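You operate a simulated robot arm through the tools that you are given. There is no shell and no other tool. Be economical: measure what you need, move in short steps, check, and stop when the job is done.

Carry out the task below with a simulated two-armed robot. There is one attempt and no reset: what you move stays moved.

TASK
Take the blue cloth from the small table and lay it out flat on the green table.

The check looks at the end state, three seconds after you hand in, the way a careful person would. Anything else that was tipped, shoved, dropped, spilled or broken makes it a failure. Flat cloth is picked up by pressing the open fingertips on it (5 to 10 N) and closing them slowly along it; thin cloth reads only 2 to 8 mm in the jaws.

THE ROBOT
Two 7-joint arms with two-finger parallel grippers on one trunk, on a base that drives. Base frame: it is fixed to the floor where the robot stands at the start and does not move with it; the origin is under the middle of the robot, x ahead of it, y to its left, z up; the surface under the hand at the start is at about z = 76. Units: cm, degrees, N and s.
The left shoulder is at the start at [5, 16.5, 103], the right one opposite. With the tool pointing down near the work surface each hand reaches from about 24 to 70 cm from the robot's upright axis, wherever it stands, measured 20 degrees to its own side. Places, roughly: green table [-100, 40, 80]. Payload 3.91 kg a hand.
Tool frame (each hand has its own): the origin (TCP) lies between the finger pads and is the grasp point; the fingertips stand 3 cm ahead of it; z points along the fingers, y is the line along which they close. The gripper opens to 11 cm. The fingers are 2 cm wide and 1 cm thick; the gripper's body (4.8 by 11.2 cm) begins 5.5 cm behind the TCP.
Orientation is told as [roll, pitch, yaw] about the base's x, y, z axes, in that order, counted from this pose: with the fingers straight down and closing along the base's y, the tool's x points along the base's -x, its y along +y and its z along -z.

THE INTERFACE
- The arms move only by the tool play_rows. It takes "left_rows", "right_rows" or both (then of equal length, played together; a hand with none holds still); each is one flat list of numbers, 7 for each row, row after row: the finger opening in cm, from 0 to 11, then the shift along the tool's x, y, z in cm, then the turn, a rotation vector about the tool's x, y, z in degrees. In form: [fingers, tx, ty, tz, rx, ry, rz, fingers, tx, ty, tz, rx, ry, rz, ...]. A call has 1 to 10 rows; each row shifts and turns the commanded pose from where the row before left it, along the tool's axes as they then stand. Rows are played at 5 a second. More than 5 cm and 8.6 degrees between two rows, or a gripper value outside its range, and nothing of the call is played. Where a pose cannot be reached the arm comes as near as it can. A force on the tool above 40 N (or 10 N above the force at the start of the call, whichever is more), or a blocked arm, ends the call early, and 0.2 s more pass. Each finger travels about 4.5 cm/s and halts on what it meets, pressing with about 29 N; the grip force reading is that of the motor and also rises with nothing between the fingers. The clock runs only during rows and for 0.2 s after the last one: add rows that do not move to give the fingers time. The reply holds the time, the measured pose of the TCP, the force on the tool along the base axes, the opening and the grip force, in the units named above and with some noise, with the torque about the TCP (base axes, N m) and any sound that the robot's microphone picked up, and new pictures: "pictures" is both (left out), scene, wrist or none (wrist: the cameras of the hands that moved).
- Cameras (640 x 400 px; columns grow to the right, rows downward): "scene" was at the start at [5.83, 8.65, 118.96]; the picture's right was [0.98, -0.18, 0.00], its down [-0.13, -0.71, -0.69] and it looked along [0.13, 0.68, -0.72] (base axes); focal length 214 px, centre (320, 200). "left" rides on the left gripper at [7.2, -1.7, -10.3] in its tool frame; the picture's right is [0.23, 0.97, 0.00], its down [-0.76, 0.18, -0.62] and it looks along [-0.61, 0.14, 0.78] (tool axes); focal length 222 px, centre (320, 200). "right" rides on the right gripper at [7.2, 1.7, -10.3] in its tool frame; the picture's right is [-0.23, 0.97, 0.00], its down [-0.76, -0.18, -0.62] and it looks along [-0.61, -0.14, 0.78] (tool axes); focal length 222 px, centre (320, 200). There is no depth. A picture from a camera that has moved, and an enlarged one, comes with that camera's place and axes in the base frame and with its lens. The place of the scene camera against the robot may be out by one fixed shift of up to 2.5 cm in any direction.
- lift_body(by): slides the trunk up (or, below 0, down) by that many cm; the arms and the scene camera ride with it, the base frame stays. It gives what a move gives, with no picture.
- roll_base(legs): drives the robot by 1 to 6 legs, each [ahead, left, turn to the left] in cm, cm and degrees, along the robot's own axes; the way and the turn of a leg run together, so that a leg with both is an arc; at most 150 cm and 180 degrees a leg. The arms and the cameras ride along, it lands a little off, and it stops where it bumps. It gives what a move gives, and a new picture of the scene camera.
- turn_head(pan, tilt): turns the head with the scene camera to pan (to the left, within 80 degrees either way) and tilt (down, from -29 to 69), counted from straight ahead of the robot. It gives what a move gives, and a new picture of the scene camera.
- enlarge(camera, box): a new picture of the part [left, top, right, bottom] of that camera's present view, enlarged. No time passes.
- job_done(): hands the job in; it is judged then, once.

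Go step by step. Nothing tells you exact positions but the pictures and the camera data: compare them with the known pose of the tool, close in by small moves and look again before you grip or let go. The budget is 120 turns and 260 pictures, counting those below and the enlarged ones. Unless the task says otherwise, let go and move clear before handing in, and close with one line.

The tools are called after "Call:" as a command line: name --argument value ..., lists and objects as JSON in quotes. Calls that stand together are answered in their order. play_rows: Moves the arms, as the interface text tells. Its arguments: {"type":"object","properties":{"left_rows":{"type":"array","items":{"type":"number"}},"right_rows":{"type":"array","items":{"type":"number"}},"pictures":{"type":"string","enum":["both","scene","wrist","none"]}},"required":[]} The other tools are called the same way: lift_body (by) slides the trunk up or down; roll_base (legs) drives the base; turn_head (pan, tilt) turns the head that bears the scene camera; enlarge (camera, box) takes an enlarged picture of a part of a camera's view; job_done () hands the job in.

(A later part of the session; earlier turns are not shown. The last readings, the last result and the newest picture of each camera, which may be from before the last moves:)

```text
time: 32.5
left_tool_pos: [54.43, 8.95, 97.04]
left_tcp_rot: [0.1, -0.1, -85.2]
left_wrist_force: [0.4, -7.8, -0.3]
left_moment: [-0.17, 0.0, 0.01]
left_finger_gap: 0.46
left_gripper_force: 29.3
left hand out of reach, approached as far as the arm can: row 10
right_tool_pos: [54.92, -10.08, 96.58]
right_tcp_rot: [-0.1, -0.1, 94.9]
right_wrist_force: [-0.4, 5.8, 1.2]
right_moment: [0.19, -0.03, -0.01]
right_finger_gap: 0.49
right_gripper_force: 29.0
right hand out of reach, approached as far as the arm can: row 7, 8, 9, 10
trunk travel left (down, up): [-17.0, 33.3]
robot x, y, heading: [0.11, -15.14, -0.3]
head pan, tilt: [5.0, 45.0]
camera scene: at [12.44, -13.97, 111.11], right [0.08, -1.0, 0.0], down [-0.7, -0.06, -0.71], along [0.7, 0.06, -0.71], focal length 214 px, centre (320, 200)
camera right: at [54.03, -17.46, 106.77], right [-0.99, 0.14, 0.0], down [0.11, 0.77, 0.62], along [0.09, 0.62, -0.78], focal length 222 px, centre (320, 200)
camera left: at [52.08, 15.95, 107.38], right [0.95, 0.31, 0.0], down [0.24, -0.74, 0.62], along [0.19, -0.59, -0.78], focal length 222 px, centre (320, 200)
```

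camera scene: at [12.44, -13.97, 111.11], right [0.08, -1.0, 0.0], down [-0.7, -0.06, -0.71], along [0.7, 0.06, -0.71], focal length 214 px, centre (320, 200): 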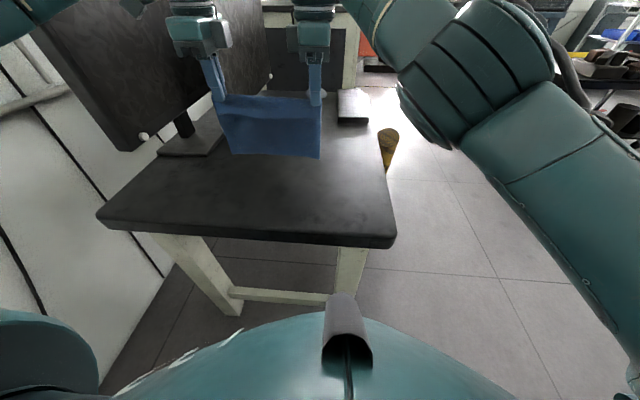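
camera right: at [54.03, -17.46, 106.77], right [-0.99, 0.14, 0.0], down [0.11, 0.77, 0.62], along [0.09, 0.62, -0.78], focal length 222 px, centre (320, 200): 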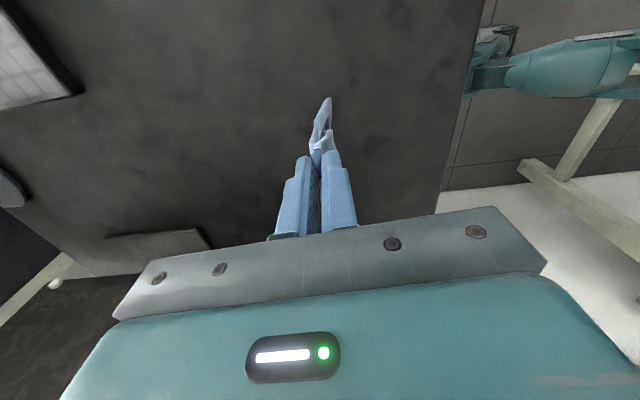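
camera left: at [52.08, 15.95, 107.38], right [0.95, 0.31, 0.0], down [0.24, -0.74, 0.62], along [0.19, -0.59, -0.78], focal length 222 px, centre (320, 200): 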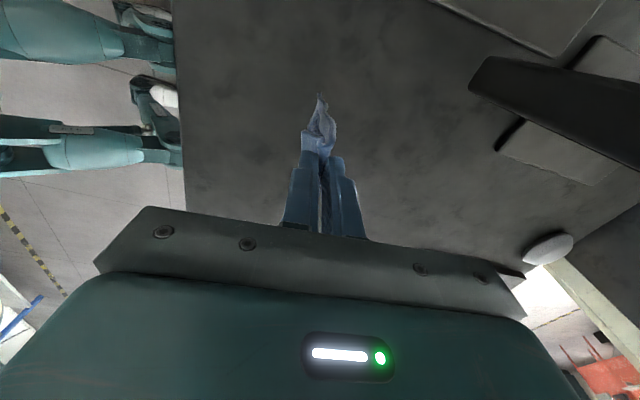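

The cloth hangs spread between both hands. I ease the tension slightly, raise the trunk, and then back away from the table.

Call:
play_rows --left_rows '[0, -0.4, 0, 0, 0, 0, 0, 0, 0, 0, 0, 0, 0, 0]' --pictures "none"

Call:
lift_body --by 16

Call:
turn_head --pan 80 --tilt 35

Call:
turn_head --pan -80 --tilt 35

```text
time: 33.1
left_tool_pos: [54.5, 8.74, 96.96]
left_tcp_rot: [0.1, 0.0, -85.1]
left_wrist_force: [0.2, -4.9, 0.0]
left_moment: [-0.07, 0.01, 0.0]
left_finger_gap: 0.48
left_gripper_force: 28.8
right_tool_pos: [55.06, -10.1, 96.6]
right_tcp_rot: [0.0, 0.1, 94.8]
right_wrist_force: [-0.5, 3.7, 0.1]
right_moment: [0.1, 0.01, 0.07]
right_finger_gap: 0.46
right_gripper_force: 29.3
trunk travel left (down, up): [-17.0, 33.3]
robot x, y, heading: [-0.17, -15.49, -0.1]
head pan, tilt: [5.0, 45.0]
```

```text
time: 35.0
left_tool_pos: [54.35, 8.71, 112.96]
left_tcp_rot: [0.1, -0.2, -85.1]
left_wrist_force: [-0.5, -3.5, -0.3]
left_moment: [-0.12, 0.03, 0.0]
left_finger_gap: 0.47
left_gripper_force: 29.2
right_tool_pos: [55.02, -10.09, 112.5]
right_tcp_rot: [-0.1, -0.1, 94.8]
right_wrist_force: [0.5, 3.3, -0.8]
right_moment: [0.09, 0.01, 0.01]
right_finger_gap: 0.47
right_gripper_force: 28.9
trunk travel left (down, up): [-33.0, 17.3]
robot x, y, heading: [-0.04, -15.67, -0.1]
head pan, tilt: [5.0, 45.0]
```

```text
time: 36.4
left_tool_pos: [54.43, 8.67, 113.02]
left_tcp_rot: [0.2, -0.1, -85.1]
left_wrist_force: [-0.2, -3.8, 0.4]
left_moment: [-0.09, -0.02, 0.01]
left_finger_gap: 0.48
left_gripper_force: 28.9
right_tool_pos: [55.1, -10.11, 112.62]
right_tcp_rot: [0.0, 0.0, 94.8]
right_wrist_force: [-0.1, 3.6, 0.6]
right_moment: [0.14, 0.03, 0.03]
right_finger_gap: 0.48
right_gripper_force: 29.2
trunk travel left (down, up): [-33.0, 17.3]
robot x, y, heading: [0.16, -15.34, -0.2]
head pan, tilt: [80.0, 35.0]
camera scene: at [5.9, -6.0, 128.59], right [0.98, -0.18, 0.0], down [-0.1, -0.56, -0.82], along [0.15, 0.81, -0.57], focal length 214 px, centre (320, 200)
```

scene: 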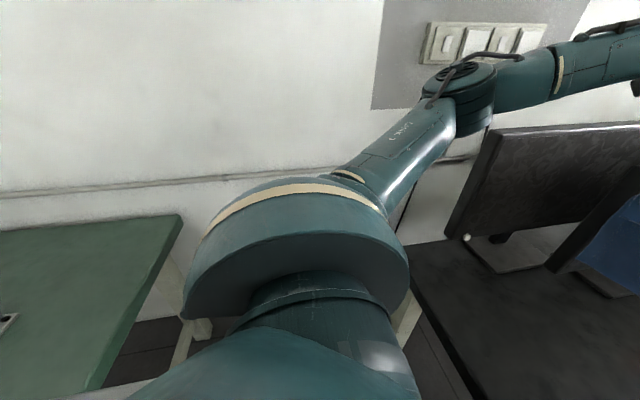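

```text
time: 38.9
left_tool_pos: [54.44, 8.71, 113.11]
left_tcp_rot: [0.1, -0.1, -85.2]
left_wrist_force: [1.3, -5.3, -0.3]
left_moment: [-0.09, -0.04, 0.01]
left_finger_gap: 0.5
left_gripper_force: 28.4
right_tool_pos: [55.11, -10.19, 112.64]
right_tcp_rot: [-0.1, 0.0, 94.8]
right_wrist_force: [0.1, 3.9, 0.0]
right_moment: [0.11, -0.03, 0.03]
right_finger_gap: 0.47
right_gripper_force: 29.4
trunk travel left (down, up): [-33.0, 17.3]
robot x, y, heading: [-0.12, -15.27, -0.1]
head pan, tilt: [-80.0, 35.0]
camera scene: at [5.85, -23.34, 128.6], right [-0.99, -0.17, 0.0], down [-0.1, 0.57, -0.82], along [0.14, -0.81, -0.57], focal length 214 px, centre (320, 200)
```

scene: 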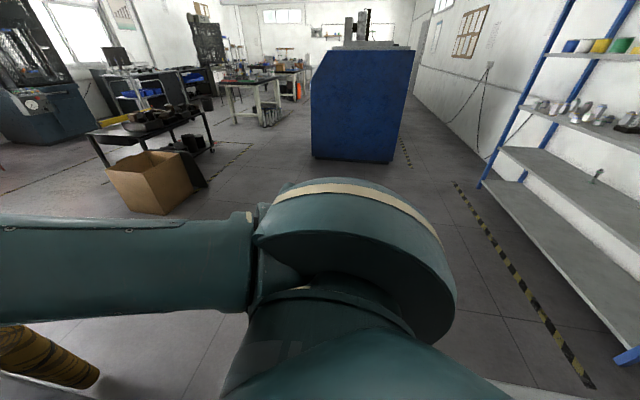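

The green table's edge is at x≈-32, spanning y from about 12 to 63, and something metallic stands on it. I back off, move right to clear it, and look around.

Call:
roll_base --legs '[[-15, 0, 0], [0, -30, 0], [0, 0, 60]]'

Call:
turn_head --pan 40 --tilt 25

Call:
turn_head --pan 80 --tilt 30

```text
time: 45.8
left_tool_pos: [-9.11, 13.81, 113.0]
left_tcp_rot: [0.1, -0.1, -24.7]
left_wrist_force: [3.4, -1.9, 0.0]
left_moment: [-0.07, -0.1, -0.01]
left_finger_gap: 0.44
left_gripper_force: 29.3
right_tool_pos: [7.58, 5.16, 112.63]
right_tcp_rot: [-0.1, 0.0, 155.2]
right_wrist_force: [-3.5, 1.7, 0.3]
right_moment: [0.04, 0.08, -0.05]
right_finger_gap: 0.43
right_gripper_force: 28.9
trunk travel left (down, up): [-33.0, 17.3]
robot x, y, heading: [-15.02, -45.15, 60.4]
head pan, tilt: [-80.0, 35.0]
camera scene: at [-3.9, -45.04, 128.6], right [-0.34, -0.94, 0.0], down [-0.54, 0.19, -0.82], along [0.77, -0.28, -0.57], focal length 214 px, centre (320, 200)
```

scene: 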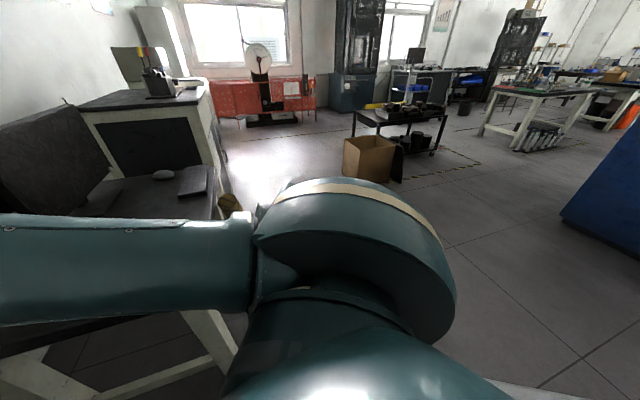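

```text
time: 47.8
left_tool_pos: [-9.11, 13.94, 112.97]
left_tcp_rot: [0.0, -0.1, -24.7]
left_wrist_force: [2.6, -1.4, 0.4]
left_moment: [-0.02, -0.09, -0.07]
left_finger_gap: 0.43
left_gripper_force: 29.4
right_tool_pos: [7.6, 5.25, 112.58]
right_tcp_rot: [-0.1, 0.0, 155.2]
right_wrist_force: [-3.3, 1.9, 0.5]
right_moment: [0.02, 0.07, -0.05]
right_finger_gap: 0.41
right_gripper_force: 28.6
trunk travel left (down, up): [-33.0, 17.3]
robot x, y, heading: [-15.21, -45.28, 60.4]
head pan, tilt: [40.0, 25.0]
camera scene: at [-13.8, -32.99, 130.17], right [0.98, 0.18, 0.0], down [0.07, -0.42, -0.91], along [-0.16, 0.89, -0.42], focal length 214 px, centre (320, 200)
```

scene: 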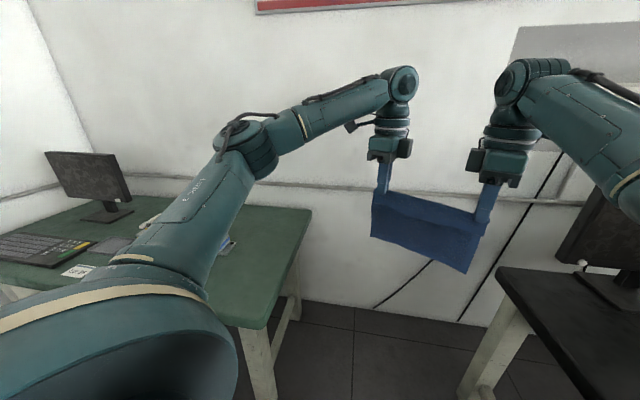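

```text
time: 48.8
left_tool_pos: [-9.15, 13.88, 112.97]
left_tcp_rot: [0.2, -0.1, -24.7]
left_wrist_force: [2.9, -1.1, -0.9]
left_moment: [-0.07, -0.09, -0.06]
left_finger_gap: 0.42
left_gripper_force: 28.6
right_tool_pos: [7.56, 5.12, 112.6]
right_tcp_rot: [-0.1, 0.0, 155.2]
right_wrist_force: [-3.6, 2.8, 0.0]
right_moment: [0.04, 0.07, -0.05]
right_finger_gap: 0.42
right_gripper_force: 28.8
trunk travel left (down, up): [-33.0, 17.3]
robot x, y, heading: [-14.87, -45.37, 60.0]
head pan, tilt: [80.0, 30.0]
camera scene: at [-19.12, -36.27, 129.38], right [0.64, 0.77, 0.0], down [0.38, -0.32, -0.87], along [-0.67, 0.55, -0.5], focal length 214 px, centre (320, 200)
```

scene: 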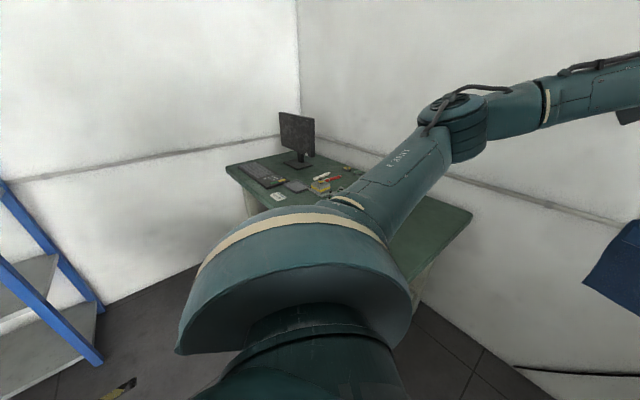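

The green table spans x≈-150..-33, y≈-1..61, with monitor, keyboard and small items; its right part looks mostly free except something near (-59, 28). I face the table from further back and inspect it.

Call:
roll_base --legs '[[-15, 0, 0], [0, 0, 30], [0, 25, 0]]'

Call:
turn_head --pan 10 --tilt 35

```text
time: 54.0
left_tool_pos: [-71.11, -3.76, 112.92]
left_tcp_rot: [0.0, 0.0, 4.8]
left_wrist_force: [4.0, -0.3, -0.7]
left_moment: [0.02, -0.08, -0.08]
left_finger_gap: 0.43
left_gripper_force: 29.1
right_tool_pos: [-52.24, -3.23, 112.49]
right_tcp_rot: [0.0, 0.0, -175.3]
right_wrist_force: [-3.7, -0.1, -0.6]
right_moment: [0.0, 0.08, -0.04]
right_finger_gap: 0.41
right_gripper_force: 29.4
trunk travel left (down, up): [-33.0, 17.3]
robot x, y, heading: [-46.99, -58.17, 89.7]
head pan, tilt: [80.0, 30.0]
camera scene: at [-54.42, -52.99, 129.37], right [0.18, 0.98, 0.0], down [0.49, -0.09, -0.87], along [-0.85, 0.15, -0.5], focal length 214 px, centre (320, 200)
```

scene: 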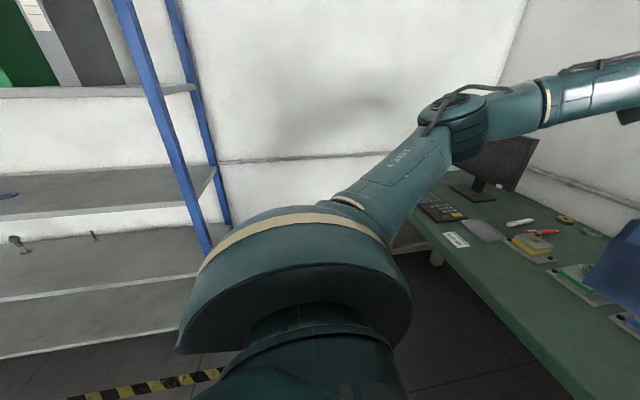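

```text
time: 55.4
left_tool_pos: [-71.0, -3.74, 112.95]
left_tcp_rot: [0.1, -0.1, 4.8]
left_wrist_force: [3.0, -0.7, 0.1]
left_moment: [0.0, -0.1, -0.07]
left_finger_gap: 0.41
left_gripper_force: 29.2
right_tool_pos: [-52.12, -3.17, 112.41]
right_tcp_rot: [-0.1, 0.0, -175.2]
right_wrist_force: [-3.5, 0.4, -0.3]
right_moment: [-0.01, 0.09, -0.08]
right_finger_gap: 0.45
right_gripper_force: 28.8
trunk travel left (down, up): [-33.0, 17.3]
robot x, y, heading: [-46.86, -58.4, 89.5]
head pan, tilt: [10.0, 35.0]
camera scene: at [-47.0, -45.92, 128.6], right [0.99, 0.17, 0.0], down [0.1, -0.57, -0.82], along [-0.14, 0.81, -0.57], focal length 214 px, centre (320, 200)
```

scene: 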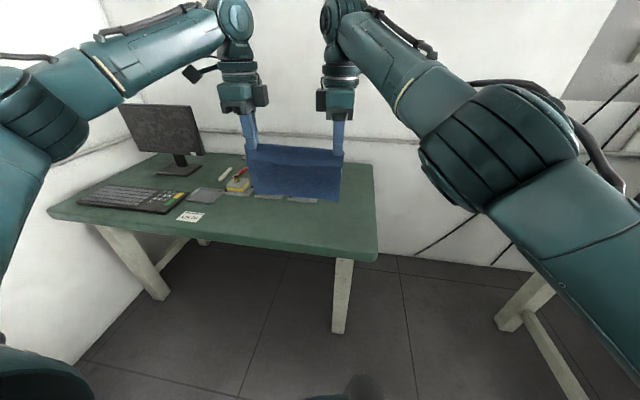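

Small items stand in a row from about y=20 back, x from -97 to about -58. The front right part of the table is free; I move right 12 cm and look from another angle.

Call:
roll_base --legs '[[0, -35, 0]]'

Call:
turn_head --pan 45 --tilt 35

```text
time: 59.0
left_tool_pos: [-36.39, -3.97, 112.98]
left_tcp_rot: [0.1, -0.2, 5.0]
left_wrist_force: [3.1, -0.5, -0.3]
left_moment: [-0.01, -0.05, -0.04]
left_finger_gap: 0.43
left_gripper_force: 28.6
right_tool_pos: [-17.63, -3.28, 112.61]
right_tcp_rot: [-0.2, 0.0, -175.0]
right_wrist_force: [-2.2, -0.9, -0.5]
right_moment: [0.0, 0.07, -0.06]
right_finger_gap: 0.42
right_gripper_force: 28.7
trunk travel left (down, up): [-33.0, 17.3]
robot x, y, heading: [-12.28, -58.36, 90.1]
head pan, tilt: [10.0, 35.0]
camera scene: at [-12.22, -46.02, 128.6], right [0.98, 0.17, 0.0], down [0.1, -0.56, -0.82], along [-0.14, 0.81, -0.57], focal length 214 px, centre (320, 200)
```

scene: 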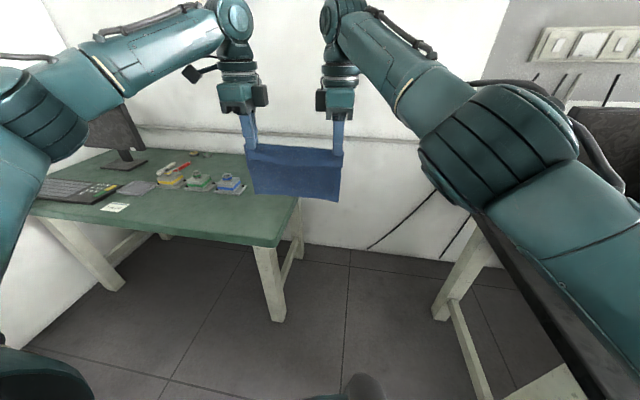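

```text
time: 60.0
left_tool_pos: [-36.4, -4.05, 113.08]
left_tcp_rot: [0.1, -0.1, 4.9]
left_wrist_force: [3.1, 0.3, 0.1]
left_moment: [0.01, -0.03, -0.05]
left_finger_gap: 0.42
left_gripper_force: 28.7
right_tool_pos: [-17.5, -3.28, 112.58]
right_tcp_rot: [0.0, 0.0, -175.0]
right_wrist_force: [-3.2, 0.0, 0.5]
right_moment: [0.0, 0.1, -0.02]
right_finger_gap: 0.41
right_gripper_force: 29.6
trunk travel left (down, up): [-33.0, 17.3]
robot x, y, heading: [-12.28, -58.05, 89.9]
head pan, tilt: [45.0, 35.0]
camera scene: at [-16.93, -48.46, 128.6], right [0.71, 0.71, 0.0], down [0.4, -0.41, -0.82], along [-0.58, 0.58, -0.57], focal length 214 px, centre (320, 200)
```

scene: 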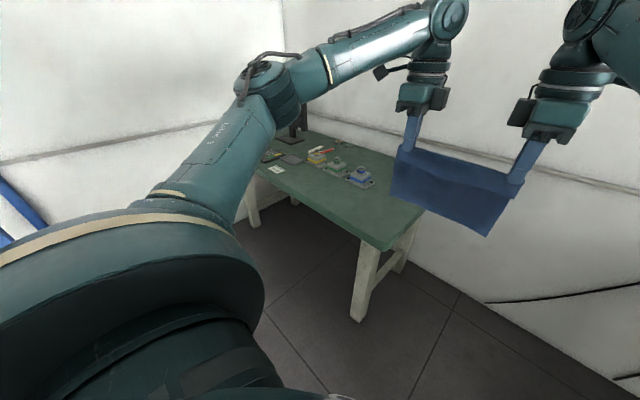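

By triangulation the green top is at z≈71–72, its near-right corner near (-36, 6), and the tray's corner near (-64, 32). I aim to lay the cloth over x -60..-39, y ≈10..28. I drive there with the cloth held high.

Call:
turn_head --pan 15 --tilt 48

Call:
roll_base --legs '[[0, 22, 0], [20, 0, 0]]'

```text
time: 61.0
left_tool_pos: [-36.37, -3.94, 113.0]
left_tcp_rot: [0.2, -0.1, 5.0]
left_wrist_force: [3.3, 0.4, -0.9]
left_moment: [0.02, -0.07, -0.07]
left_finger_gap: 0.45
left_gripper_force: 29.2
right_tool_pos: [-17.49, -3.28, 112.49]
right_tcp_rot: [-0.1, -0.1, -175.1]
right_wrist_force: [-2.9, -0.4, -0.1]
right_moment: [0.0, 0.06, -0.06]
right_finger_gap: 0.44
right_gripper_force: 29.2
trunk travel left (down, up): [-33.0, 17.3]
robot x, y, heading: [-12.12, -58.36, 90.2]
head pan, tilt: [15.0, 48.0]
camera scene: at [-12.76, -47.08, 126.7], right [0.97, 0.26, 0.0], down [0.19, -0.72, -0.67], along [-0.17, 0.65, -0.74], focal length 214 px, centre (320, 200)
```

scene: 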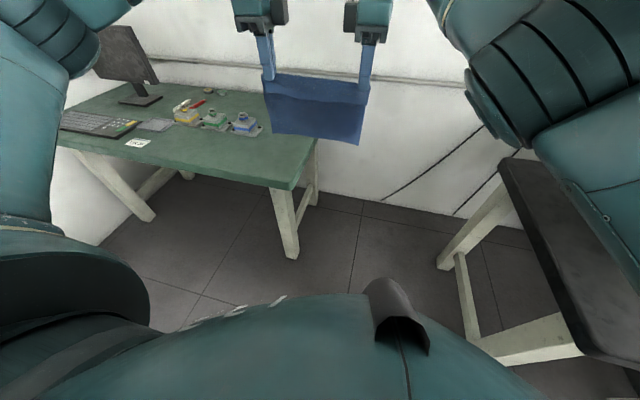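

```text
time: 64.7
left_tool_pos: [-58.01, 16.22, 113.11]
left_tcp_rot: [0.1, -0.1, 5.0]
left_wrist_force: [4.2, 0.3, -0.3]
left_moment: [0.02, -0.12, -0.06]
left_finger_gap: 0.43
left_gripper_force: 29.3
right_tool_pos: [-39.04, 16.92, 112.6]
right_tcp_rot: [0.0, 0.0, -175.0]
right_wrist_force: [-3.2, 0.5, -0.1]
right_moment: [0.0, 0.09, -0.07]
right_finger_gap: 0.43
right_gripper_force: 28.9
trunk travel left (down, up): [-33.0, 17.3]
robot x, y, heading: [-33.6, -38.1, 89.9]
head pan, tilt: [15.0, 48.0]
camera scene: at [-34.43, -26.85, 126.69], right [0.97, 0.26, 0.0], down [0.19, -0.72, -0.67], along [-0.17, 0.65, -0.74], focal length 214 px, centre (320, 200)
```

scene: 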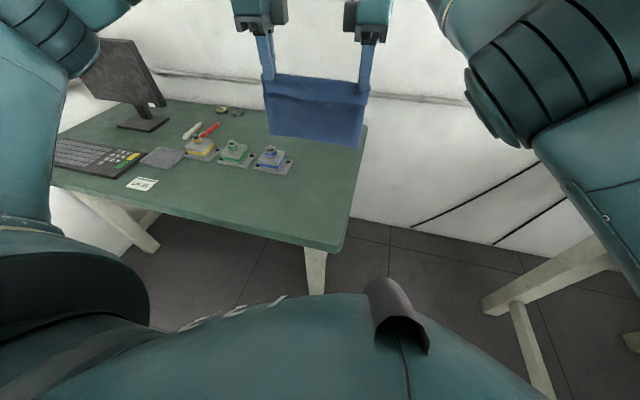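

Now the view is clear: top at z≈71.5, near-right corner (-37, 6.3), tray front at y≈32, right side x≈-63.5. I shift 3.5 cm left, 6 cm ahead, and lower the trunk by 19.

Call:
roll_base --legs '[[0, 3.5, 0], [6, 0, 0]]'

Call:
lift_body --by -18

Call:
play_rows --left_rows '[0, 0, 0, 0, 0, 0, 0]' --right_rows '[0, 0, 0, 0, 0, 0, 0]' --pictures "both"

```text
time: 66.3
left_tool_pos: [-61.51, 22.33, 112.94]
left_tcp_rot: [0.1, 0.0, 5.0]
left_wrist_force: [2.6, 1.0, -1.6]
left_moment: [-0.01, -0.08, -0.06]
left_finger_gap: 0.45
left_gripper_force: 29.1
right_tool_pos: [-42.77, 23.21, 112.6]
right_tcp_rot: [0.0, 0.0, -174.9]
right_wrist_force: [-3.1, 0.6, 0.0]
right_moment: [-0.04, 0.08, -0.08]
right_finger_gap: 0.44
right_gripper_force: 28.8
trunk travel left (down, up): [-33.0, 17.3]
robot x, y, heading: [-37.23, -31.52, 90.0]
head pan, tilt: [15.0, 48.0]
camera scene: at [-37.96, -20.67, 126.68], right [0.97, 0.26, 0.0], down [0.19, -0.72, -0.67], along [-0.17, 0.65, -0.74], focal length 214 px, centre (320, 200)
```

scene: 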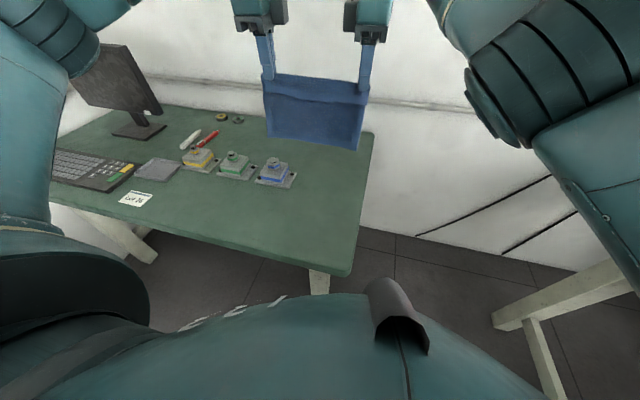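

```text
time: 68.3
left_tool_pos: [-61.64, 22.31, 95.09]
left_tcp_rot: [0.1, 0.0, 5.0]
left_wrist_force: [2.2, 0.2, -0.2]
left_moment: [-0.03, -0.03, -0.06]
left_finger_gap: 0.42
left_gripper_force: 29.6
right_tool_pos: [-42.71, 23.08, 94.52]
right_tcp_rot: [-0.1, 0.0, -175.0]
right_wrist_force: [-2.3, -1.3, 0.3]
right_moment: [0.01, 0.1, -0.09]
right_finger_gap: 0.4
right_gripper_force: 28.9
trunk travel left (down, up): [-15.0, 35.3]
robot x, y, heading: [-37.12, -31.95, 90.2]
head pan, tilt: [15.0, 48.0]
```

```text
time: 68.7
left_tool_pos: [-61.56, 22.42, 94.95]
left_tcp_rot: [0.1, -0.1, 5.1]
left_wrist_force: [2.0, -0.2, 0.0]
left_moment: [-0.03, -0.08, -0.07]
left_finger_gap: 0.44
left_gripper_force: 29.0
right_tool_pos: [-42.7, 22.93, 94.65]
right_tcp_rot: [-0.2, -0.1, -175.0]
right_wrist_force: [-2.3, 0.1, 0.4]
right_moment: [0.01, 0.1, -0.11]
right_finger_gap: 0.44
right_gripper_force: 28.9
trunk travel left (down, up): [-15.0, 35.3]
robot x, y, heading: [-37.42, -31.9, 90.1]
head pan, tilt: [15.0, 48.0]
camera scene: at [-37.96, -20.75, 108.7], right [0.97, 0.26, 0.0], down [0.19, -0.72, -0.67], along [-0.17, 0.65, -0.74], focal length 214 px, centre (320, 200)
camera right: at [-35.33, 21.99, 104.78], right [-0.14, -0.99, 0.0], down [-0.77, 0.11, 0.62], along [-0.62, 0.09, -0.78], focal length 222 px, centre (320, 200)
camera left: at [-68.73, 19.85, 105.38], right [-0.31, 0.95, 0.0], down [0.74, 0.24, 0.62], along [0.59, 0.2, -0.78], focal length 222 px, centre (320, 200)
```

scene: 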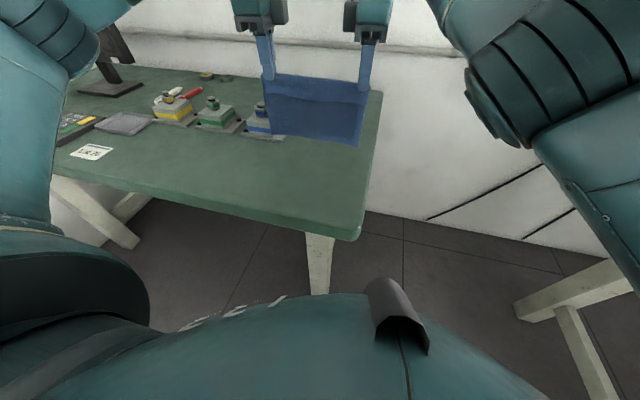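
right: 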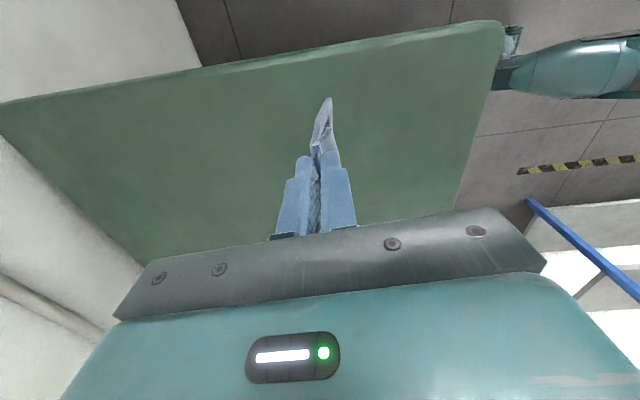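
left: 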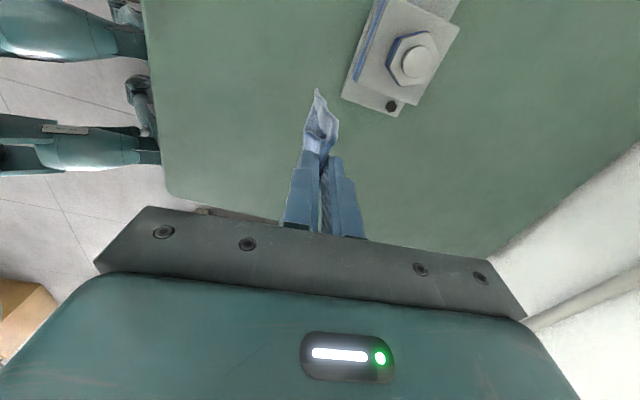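

The wrist views put the top at z≈75, near edge y≈3, right edge x≈-38, tray side x≈-63 with y from ≈25. I shift the hands 1.5 cm right and lower 2 cm, then look.

Call:
play_rows --left_rows '[0, -0.75, -0.06, 0, 0, 0, 0, 0, -0.75, -0.06, 0, 0, 0, 0, 0, 0, 0, 1, 0, 0, 0, 0, 0, 0, 1, 0, 0, 0]' --right_rows '[0, 0.75, 0.06, 0, 0, 0, 0, 0, 0.75, 0.06, 0, 0, 0, 0, 0, 0, 0, 1, 0, 0, 0, 0, 0, 0, 1, 0, 0, 0]' --pictures "scene"

Call:
enlarge --camera "scene" --box '[180, 40, 420, 190]'

```text
time: 69.7
left_tool_pos: [-60.61, 21.84, 92.81]
left_tcp_rot: [0.1, -0.2, 5.1]
left_wrist_force: [9.5, 0.7, -0.7]
left_moment: [0.04, -0.23, -0.07]
left_finger_gap: 0.42
left_gripper_force: 29.3
left hand out of reach, approached as far as the arm can: row 1, 2
right_tool_pos: [-41.29, 23.14, 92.64]
right_tcp_rot: [0.0, 0.0, -174.9]
right_wrist_force: [-9.8, -0.6, -0.7]
right_moment: [-0.05, 0.25, -0.05]
right_finger_gap: 0.41
right_gripper_force: 29.2
trunk travel left (down, up): [-15.0, 35.3]
robot x, y, heading: [-37.12, -32.1, 90.1]
head pan, tilt: [15.0, 48.0]
camera scene: at [-37.96, -20.74, 108.7], right [0.97, 0.26, 0.0], down [0.19, -0.72, -0.67], along [-0.17, 0.65, -0.74], focal length 214 px, centre (320, 200)
```

scene: 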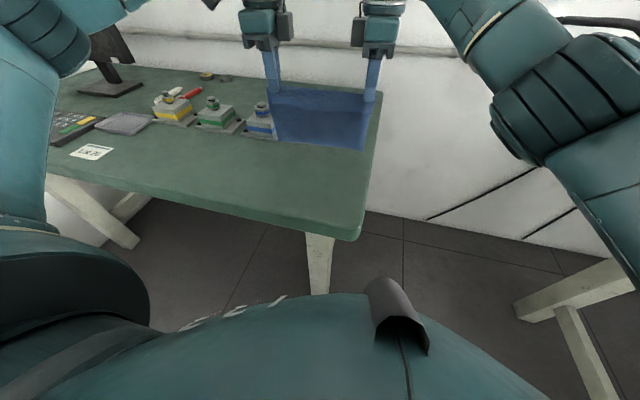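

```text
2.67 times, centred on (300, 115) of scene
camera zoom: at [-37.96, -20.74, 108.7], right [0.97, 0.26, 0.0], down [0.19, -0.72, -0.67], along [-0.17, 0.65, -0.74], focal length 572 px, centre (373, 427)
```

zoom: 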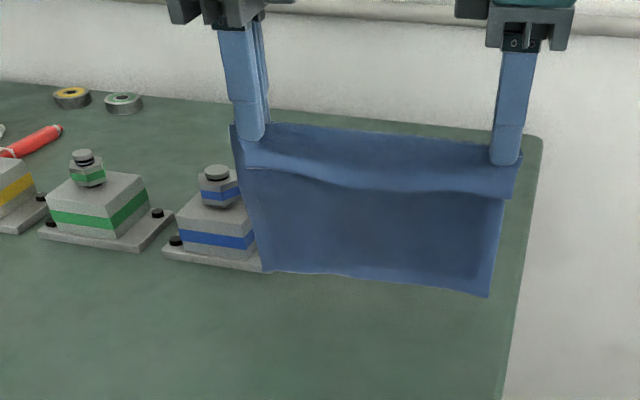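

The held flap on the near side is about 4 cm, the hanging part about 13–14 cm, and its bottom is near the table. I ease the tension, then lower while pulling toward the robot along a diagonal.

Call:
play_rows --left_rows '[0, 0, 0, 0, 0, 0, 0, 0, 0, 0, 1, 0, 0, 0, 0, 0.06, -0.7, 1, 0, 0, 0, 0, 0.08, -0.9, 1, 0, 0, 0, 0, 0.09, -1, 1, 0, 0, 0, 0, 0.09, -1, 1, 0, 0, 0]' --right_rows '[0, -0.5, 0.7, 0, 0, 0, 0, 0, 0, 0, 1, 0, 0, 0, 0, -0.06, 0.7, 1, 0, 0, 0, 0, -0.08, 0.9, 1, 0, 0, 0, 0, -0.09, 1, 1, 0, 0, 0, 0, -0.09, 1, 1, 0, 0, 0]' --pictures "both"

Call:
enlarge --camera "scene" --box '[180, 60, 420, 210]'

```text
time: 71.1
left_tool_pos: [-60.65, 18.24, 87.82]
left_tcp_rot: [0.0, -0.1, 5.1]
left_wrist_force: [3.9, -0.7, -0.7]
left_moment: [-0.01, -0.09, -0.02]
left_finger_gap: 0.43
left_gripper_force: 29.4
right_tool_pos: [-41.76, 18.68, 87.48]
right_tcp_rot: [-0.1, 0.0, -174.9]
right_wrist_force: [-4.8, 0.1, -0.9]
right_moment: [-0.02, 0.12, -0.08]
right_finger_gap: 0.44
right_gripper_force: 28.9
trunk travel left (down, up): [-15.0, 35.3]
robot x, y, heading: [-37.37, -32.25, 90.1]
head pan, tilt: [15.0, 48.0]
camera scene: at [-37.96, -20.75, 108.7], right [0.97, 0.26, 0.0], down [0.19, -0.72, -0.67], along [-0.17, 0.65, -0.74], focal length 214 px, centre (320, 200)
camera right: at [-34.31, 17.64, 97.76], right [-0.14, -0.99, 0.0], down [-0.77, 0.11, 0.62], along [-0.62, 0.09, -0.78], focal length 222 px, centre (320, 200)
camera left: at [-67.86, 15.75, 98.21], right [-0.31, 0.95, 0.0], down [0.74, 0.24, 0.63], along [0.59, 0.2, -0.78], focal length 222 px, centre (320, 200)
```

scene: 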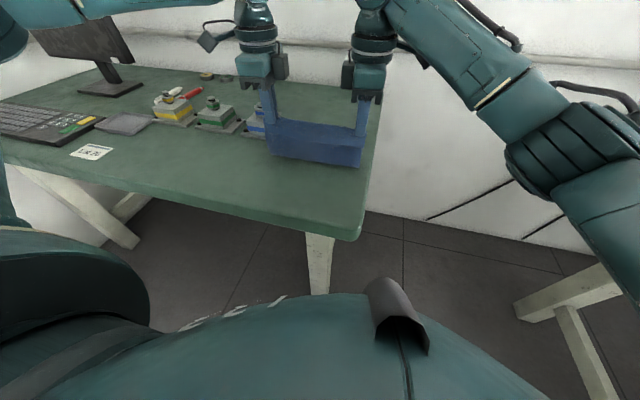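
right: 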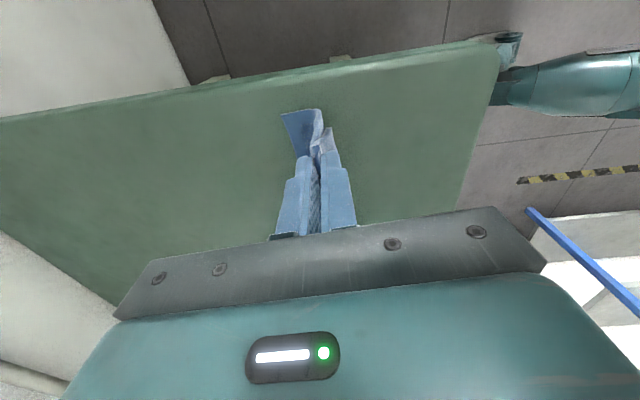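
left: 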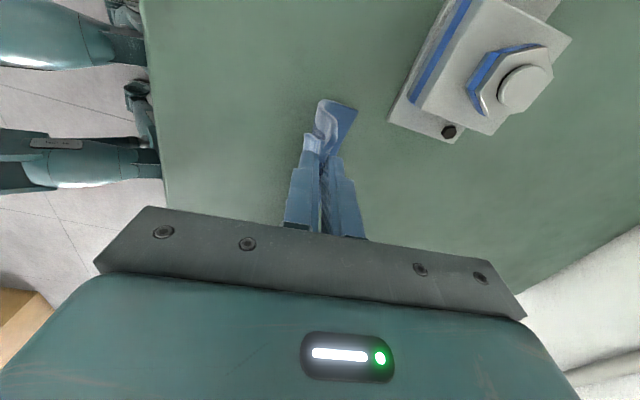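

```text
2.67 times, centred on (300, 135) of scene
camera zoom: at [-37.96, -20.75, 108.7], right [0.97, 0.26, 0.0], down [0.19, -0.72, -0.67], along [-0.17, 0.65, -0.74], focal length 572 px, centre (373, 373)
```

zoom: 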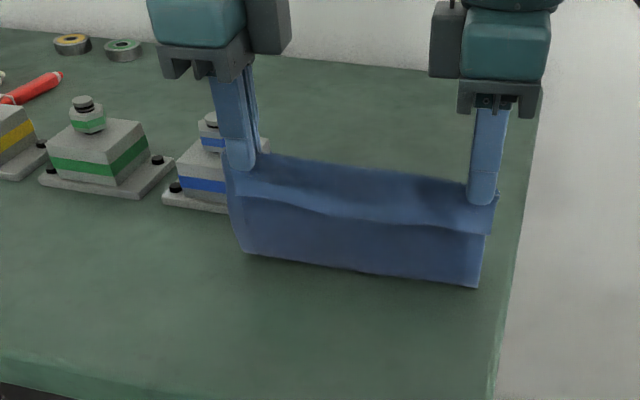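

The cloth lies on the table from y≈22 backward, clear of the tray (corner at (-62.9, 25.2)). I continue down to about 4.5 cm above the top.

Call:
play_rows --left_rows '[0, 0.08, -0.9, 1, 0, 0, 0, 0, 0.08, -0.9, 1, 0, 0, 0, 0, 0.08, -0.9, 1, 0, 0, 0, 0, 0.08, -0.9, 1, 0, 0, 0, 0, 0.05, -0.6, 1, 0, 0, 0]' --right_rows '[0, -0.08, 0.9, 1, 0, 0, 0, 0, -0.08, 0.9, 1, 0, 0, 0, 0, -0.08, 0.9, 1, 0, 0, 0, 0, -0.08, 0.9, 1, 0, 0, 0, 0, -0.05, 0.6, 1, 0, 0, 0]' --pictures "wrist"

Call:
enlarge --camera "scene" --box '[180, 80, 420, 230]'

```text
time: 72.3
left_tool_pos: [-60.78, 13.92, 82.85]
left_tcp_rot: [0.1, -0.1, 5.0]
left_wrist_force: [5.2, 0.6, -0.9]
left_moment: [-0.04, -0.13, -0.08]
left_finger_gap: 0.47
left_gripper_force: 29.2
right_tool_pos: [-41.69, 14.36, 82.64]
right_tcp_rot: [-0.1, 0.0, -175.0]
right_wrist_force: [-5.5, -0.5, 0.7]
right_moment: [0.02, 0.14, -0.08]
right_finger_gap: 0.44
right_gripper_force: 29.1
trunk travel left (down, up): [-15.0, 35.3]
robot x, y, heading: [-37.57, -32.02, 90.2]
head pan, tilt: [15.0, 48.0]
camera right: at [-34.21, 13.4, 92.76], right [-0.14, -0.99, 0.0], down [-0.77, 0.11, 0.62], along [-0.62, 0.09, -0.78], focal length 222 px, centre (320, 200)
camera left: at [-67.85, 11.5, 93.24], right [-0.31, 0.95, 0.0], down [0.74, 0.24, 0.62], along [0.59, 0.2, -0.78], focal length 222 px, centre (320, 200)
```

right: 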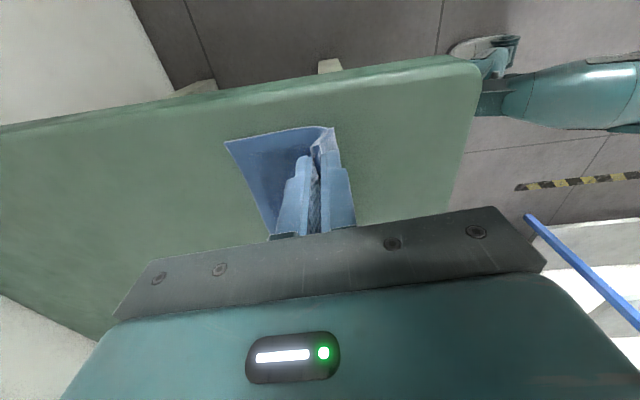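
left: 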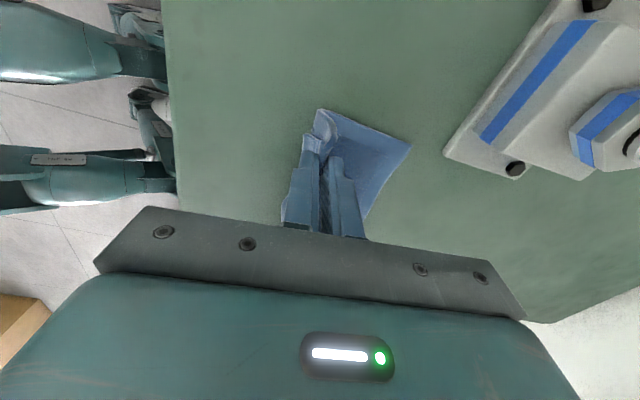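

```text
2.67 times, centred on (300, 155) of scene
camera zoom: at [-37.96, -20.75, 108.7], right [0.97, 0.26, 0.0], down [0.19, -0.72, -0.67], along [-0.17, 0.65, -0.74], focal length 572 px, centre (373, 320)
```

zoom: 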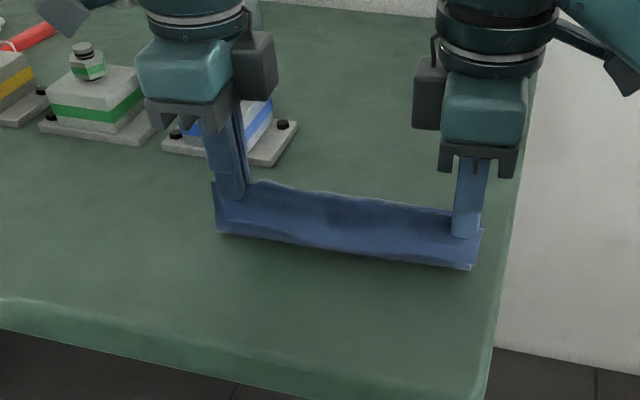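

The main part lies out flat away from the robot; the near flap hangs about 3.5 cm. I now lower while moving slightly forward so the flap spreads toward the robot side.

Call:
play_rows --left_rows '[0, 0, 0, 1, 0, 0, 0, 0, -0.03, 0.3, 0.8, 0, 0, 0, 0, -0.08, 0.9, 0.8, 0, 0, 0, 0, -0.1, 1.2, 0.7, 0, 0, 0, 0, -0.09, 1, 0.4, 0, 0, 0]' --right_rows '[0, 0, 0, 1, 0, 0, 0, 0, 0.03, -0.3, 0.8, 0, 0, 0, 0, 0.08, -0.9, 0.8, 0, 0, 0, 0, 0.1, -1.2, 0.7, 0, 0, 0, 0, 0.09, -1, 0.4, 0, 0, 0]' --pictures "wrist"

Call:
enlarge --camera "scene" --box '[180, 80, 420, 230]'

```text
time: 73.5
left_tool_pos: [-60.48, 17.35, 79.21]
left_tcp_rot: [0.2, 0.0, 5.1]
left_wrist_force: [4.2, -0.9, 1.9]
left_moment: [-0.03, -0.1, -0.04]
left_finger_gap: 0.4
left_gripper_force: 28.4
right_tool_pos: [-41.56, 17.99, 78.95]
right_tcp_rot: [-0.2, 0.0, -175.0]
right_wrist_force: [-4.6, -1.1, 3.6]
right_moment: [-0.05, 0.15, -0.08]
right_finger_gap: 0.43
right_gripper_force: 29.1
trunk travel left (down, up): [-15.0, 35.3]
robot x, y, heading: [-37.32, -32.0, 90.1]
head pan, tilt: [15.0, 48.0]
camera right: at [-34.14, 16.92, 89.14], right [-0.14, -0.99, 0.0], down [-0.77, 0.11, 0.62], along [-0.62, 0.09, -0.78], focal length 222 px, centre (320, 200)
camera left: at [-67.71, 14.88, 89.58], right [-0.31, 0.95, 0.0], down [0.74, 0.24, 0.62], along [0.59, 0.2, -0.78], focal length 222 px, centre (320, 200)
```

right: 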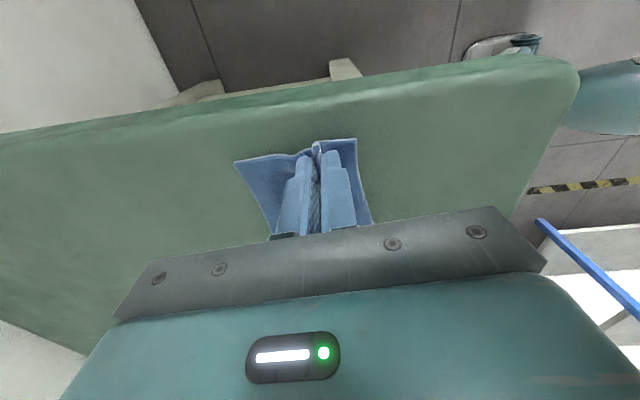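
left: 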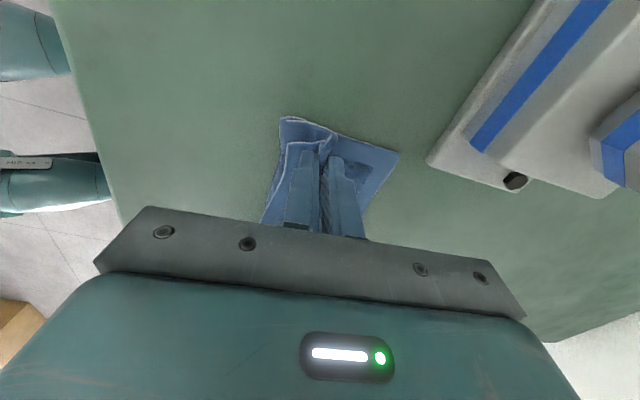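

```text
2.67 times, centred on (300, 155) of scene
camera zoom: at [-37.95, -20.8, 108.72], right [0.97, 0.26, 0.0], down [0.19, -0.72, -0.67], along [-0.17, 0.65, -0.74], focal length 572 px, centre (373, 320)
```

zoom: 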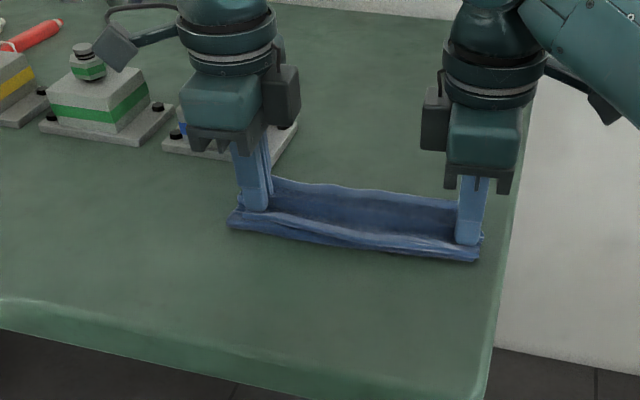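

Contact with the table (z≈76) and the flap is spread toward the robot. I open the fingers slowly in contact, which spreads the fold again.

Call:
play_rows --left_rows '[0.6, 0, 0, 0, 0, 0, 0, 1, 0, 0, 0, 0, 0, 0, 1.5, 0, 0, 0, 0, 0, 0, 2, 0, 0, 0, 0, 0, 0, 2.5, 0, 0, 0, 0, 0, 0, 3, 0, 0, 0, 0, 0, 0, 3.5, 0, 0, 0, 0, 0, 0]' --right_rows '[0.6, 0, 0, 0, 0, 0, 0, 1, 0, 0, 0, 0, 0, 0, 1.5, 0, 0, 0, 0, 0, 0, 2, 0, 0, 0, 0, 0, 0, 2.5, 0, 0, 0, 0, 0, 0, 3, 0, 0, 0, 0, 0, 0, 3.5, 0, 0, 0, 0, 0, 0]' --pictures "wrist"

Call:
enlarge --camera "scene" --box '[180, 80, 420, 230]'

```text
time: 75.1
left_tool_pos: [-60.61, 17.42, 79.16]
left_tcp_rot: [0.0, 0.0, 5.0]
left_wrist_force: [0.3, 0.0, 1.4]
left_moment: [-0.02, 0.0, 0.02]
left_finger_gap: 3.48
left_gripper_force: 0.1
right_tool_pos: [-41.6, 17.99, 78.85]
right_tcp_rot: [-0.1, 0.1, -175.0]
right_wrist_force: [0.3, 0.6, 3.4]
right_moment: [-0.03, 0.0, 0.02]
right_finger_gap: 3.46
right_gripper_force: 0.0
trunk travel left (down, up): [-15.0, 35.3]
robot x, y, heading: [-37.65, -32.06, 90.1]
head pan, tilt: [15.0, 48.0]
camera right: at [-34.14, 16.94, 89.09], right [-0.14, -0.99, 0.0], down [-0.77, 0.11, 0.62], along [-0.62, 0.09, -0.78], focal length 222 px, centre (320, 200)
camera left: at [-67.72, 14.9, 89.56], right [-0.31, 0.95, 0.0], down [0.74, 0.24, 0.62], along [0.59, 0.2, -0.78], focal length 222 px, centre (320, 200)
```

right: 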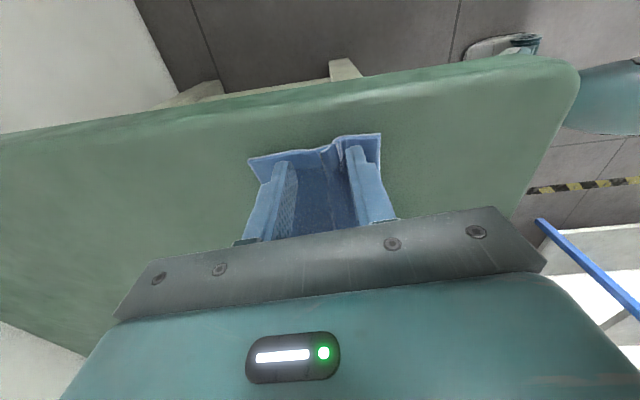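
left: 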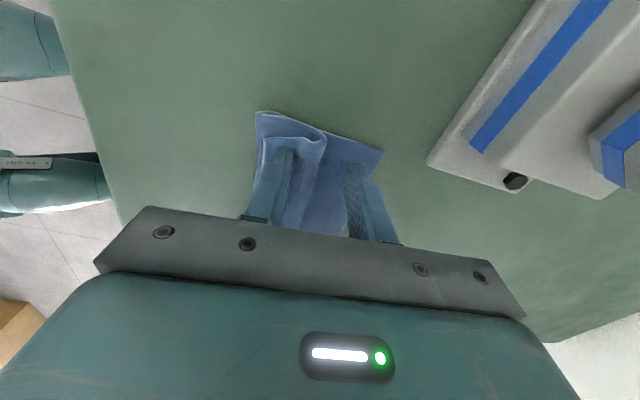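

```text
2.67 times, centred on (300, 155) of scene
camera zoom: at [-37.95, -20.77, 108.7], right [0.97, 0.26, 0.0], down [0.19, -0.72, -0.67], along [-0.17, 0.65, -0.74], focal length 572 px, centre (373, 320)
```

zoom: 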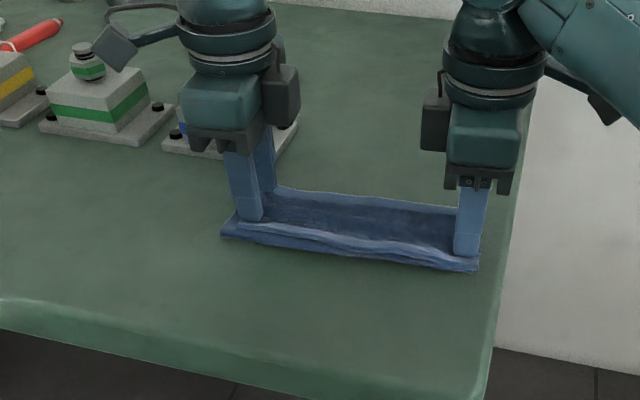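

The cloth is released. I lift both hands straight up and clear to see how it lies.

Call:
play_rows --left_rows '[3.5, 0, 0, -1, 0, 0, 0, 3.5, 0, 0, -2, 0, 0, 0, 3.5, 0, 0, -3, 0, 0, 0, 3.5, 0, 0, -4, 0, 0, 0]' --right_rows '[3.5, 0, 0, -1, 0, 0, 0, 3.5, 0, 0, -2, 0, 0, 0, 3.5, 0, 0, -3, 0, 0, 0, 3.5, 0, 0, -4, 0, 0, 0]' --pictures "wrist"

Call:
enlarge --camera "scene" --box '[180, 80, 420, 230]'

Call:
enlarge --camera "left" --box '[180, 80, 420, 230]'

```text
time: 76.1
left_tool_pos: [-60.8, 17.69, 89.33]
left_tcp_rot: [0.0, -0.1, 5.0]
left_wrist_force: [0.4, -0.3, 0.7]
left_moment: [-0.03, 0.0, 0.02]
left_finger_gap: 3.5
left_gripper_force: 0.1
right_tool_pos: [-41.51, 17.94, 88.82]
right_tcp_rot: [-0.1, 0.0, -175.1]
right_wrist_force: [0.2, 0.4, -0.3]
right_moment: [-0.01, 0.0, -0.01]
right_finger_gap: 3.49
right_gripper_force: 0.0
trunk travel left (down, up): [-15.0, 35.3]
robot x, y, heading: [-37.56, -32.02, 90.0]
head pan, tilt: [15.0, 48.0]
camera right: at [-34.2, 16.9, 98.98], right [-0.14, -0.99, 0.0], down [-0.77, 0.11, 0.62], along [-0.62, 0.09, -0.78], focal length 222 px, centre (320, 200)
camera left: at [-67.88, 15.17, 99.66], right [-0.31, 0.95, 0.0], down [0.74, 0.24, 0.62], along [0.59, 0.2, -0.78], focal length 222 px, centre (320, 200)
```

right: 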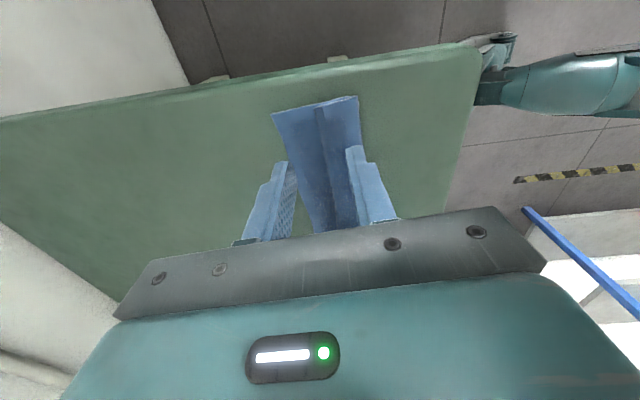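
left: 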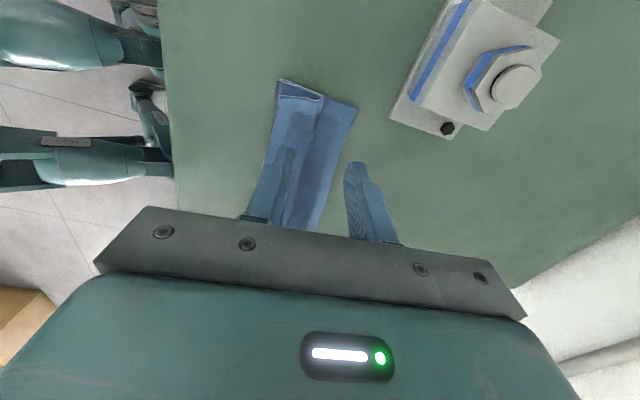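

```text
2.67 times, centred on (300, 155) of scene
camera zoom: at [-37.95, -20.77, 108.69], right [0.97, 0.26, 0.0], down [0.19, -0.72, -0.67], along [-0.17, 0.65, -0.74], focal length 572 px, centre (373, 320)
```

zoom: 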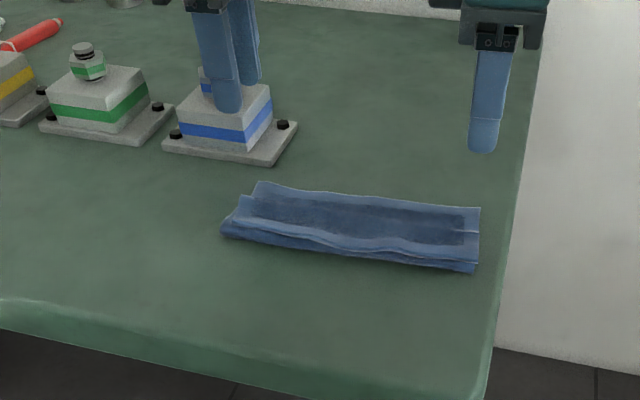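

```text
2.67 times, centred on (300, 155) of left
camera zoom: at [-67.88, 15.17, 99.66], right [-0.31, 0.95, 0.0], down [0.74, 0.24, 0.62], along [0.59, 0.2, -0.78], focal length 592 px, centre (373, 320)
```

zoom: 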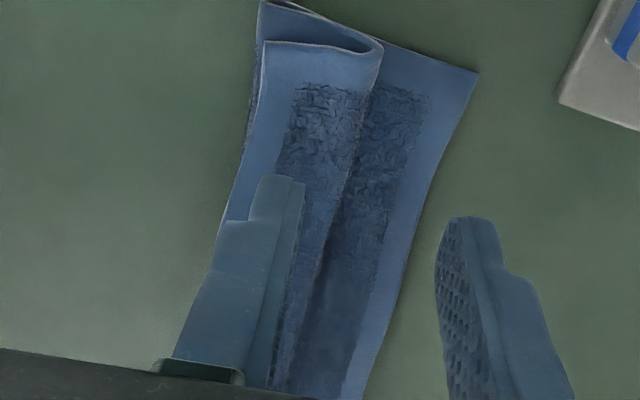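

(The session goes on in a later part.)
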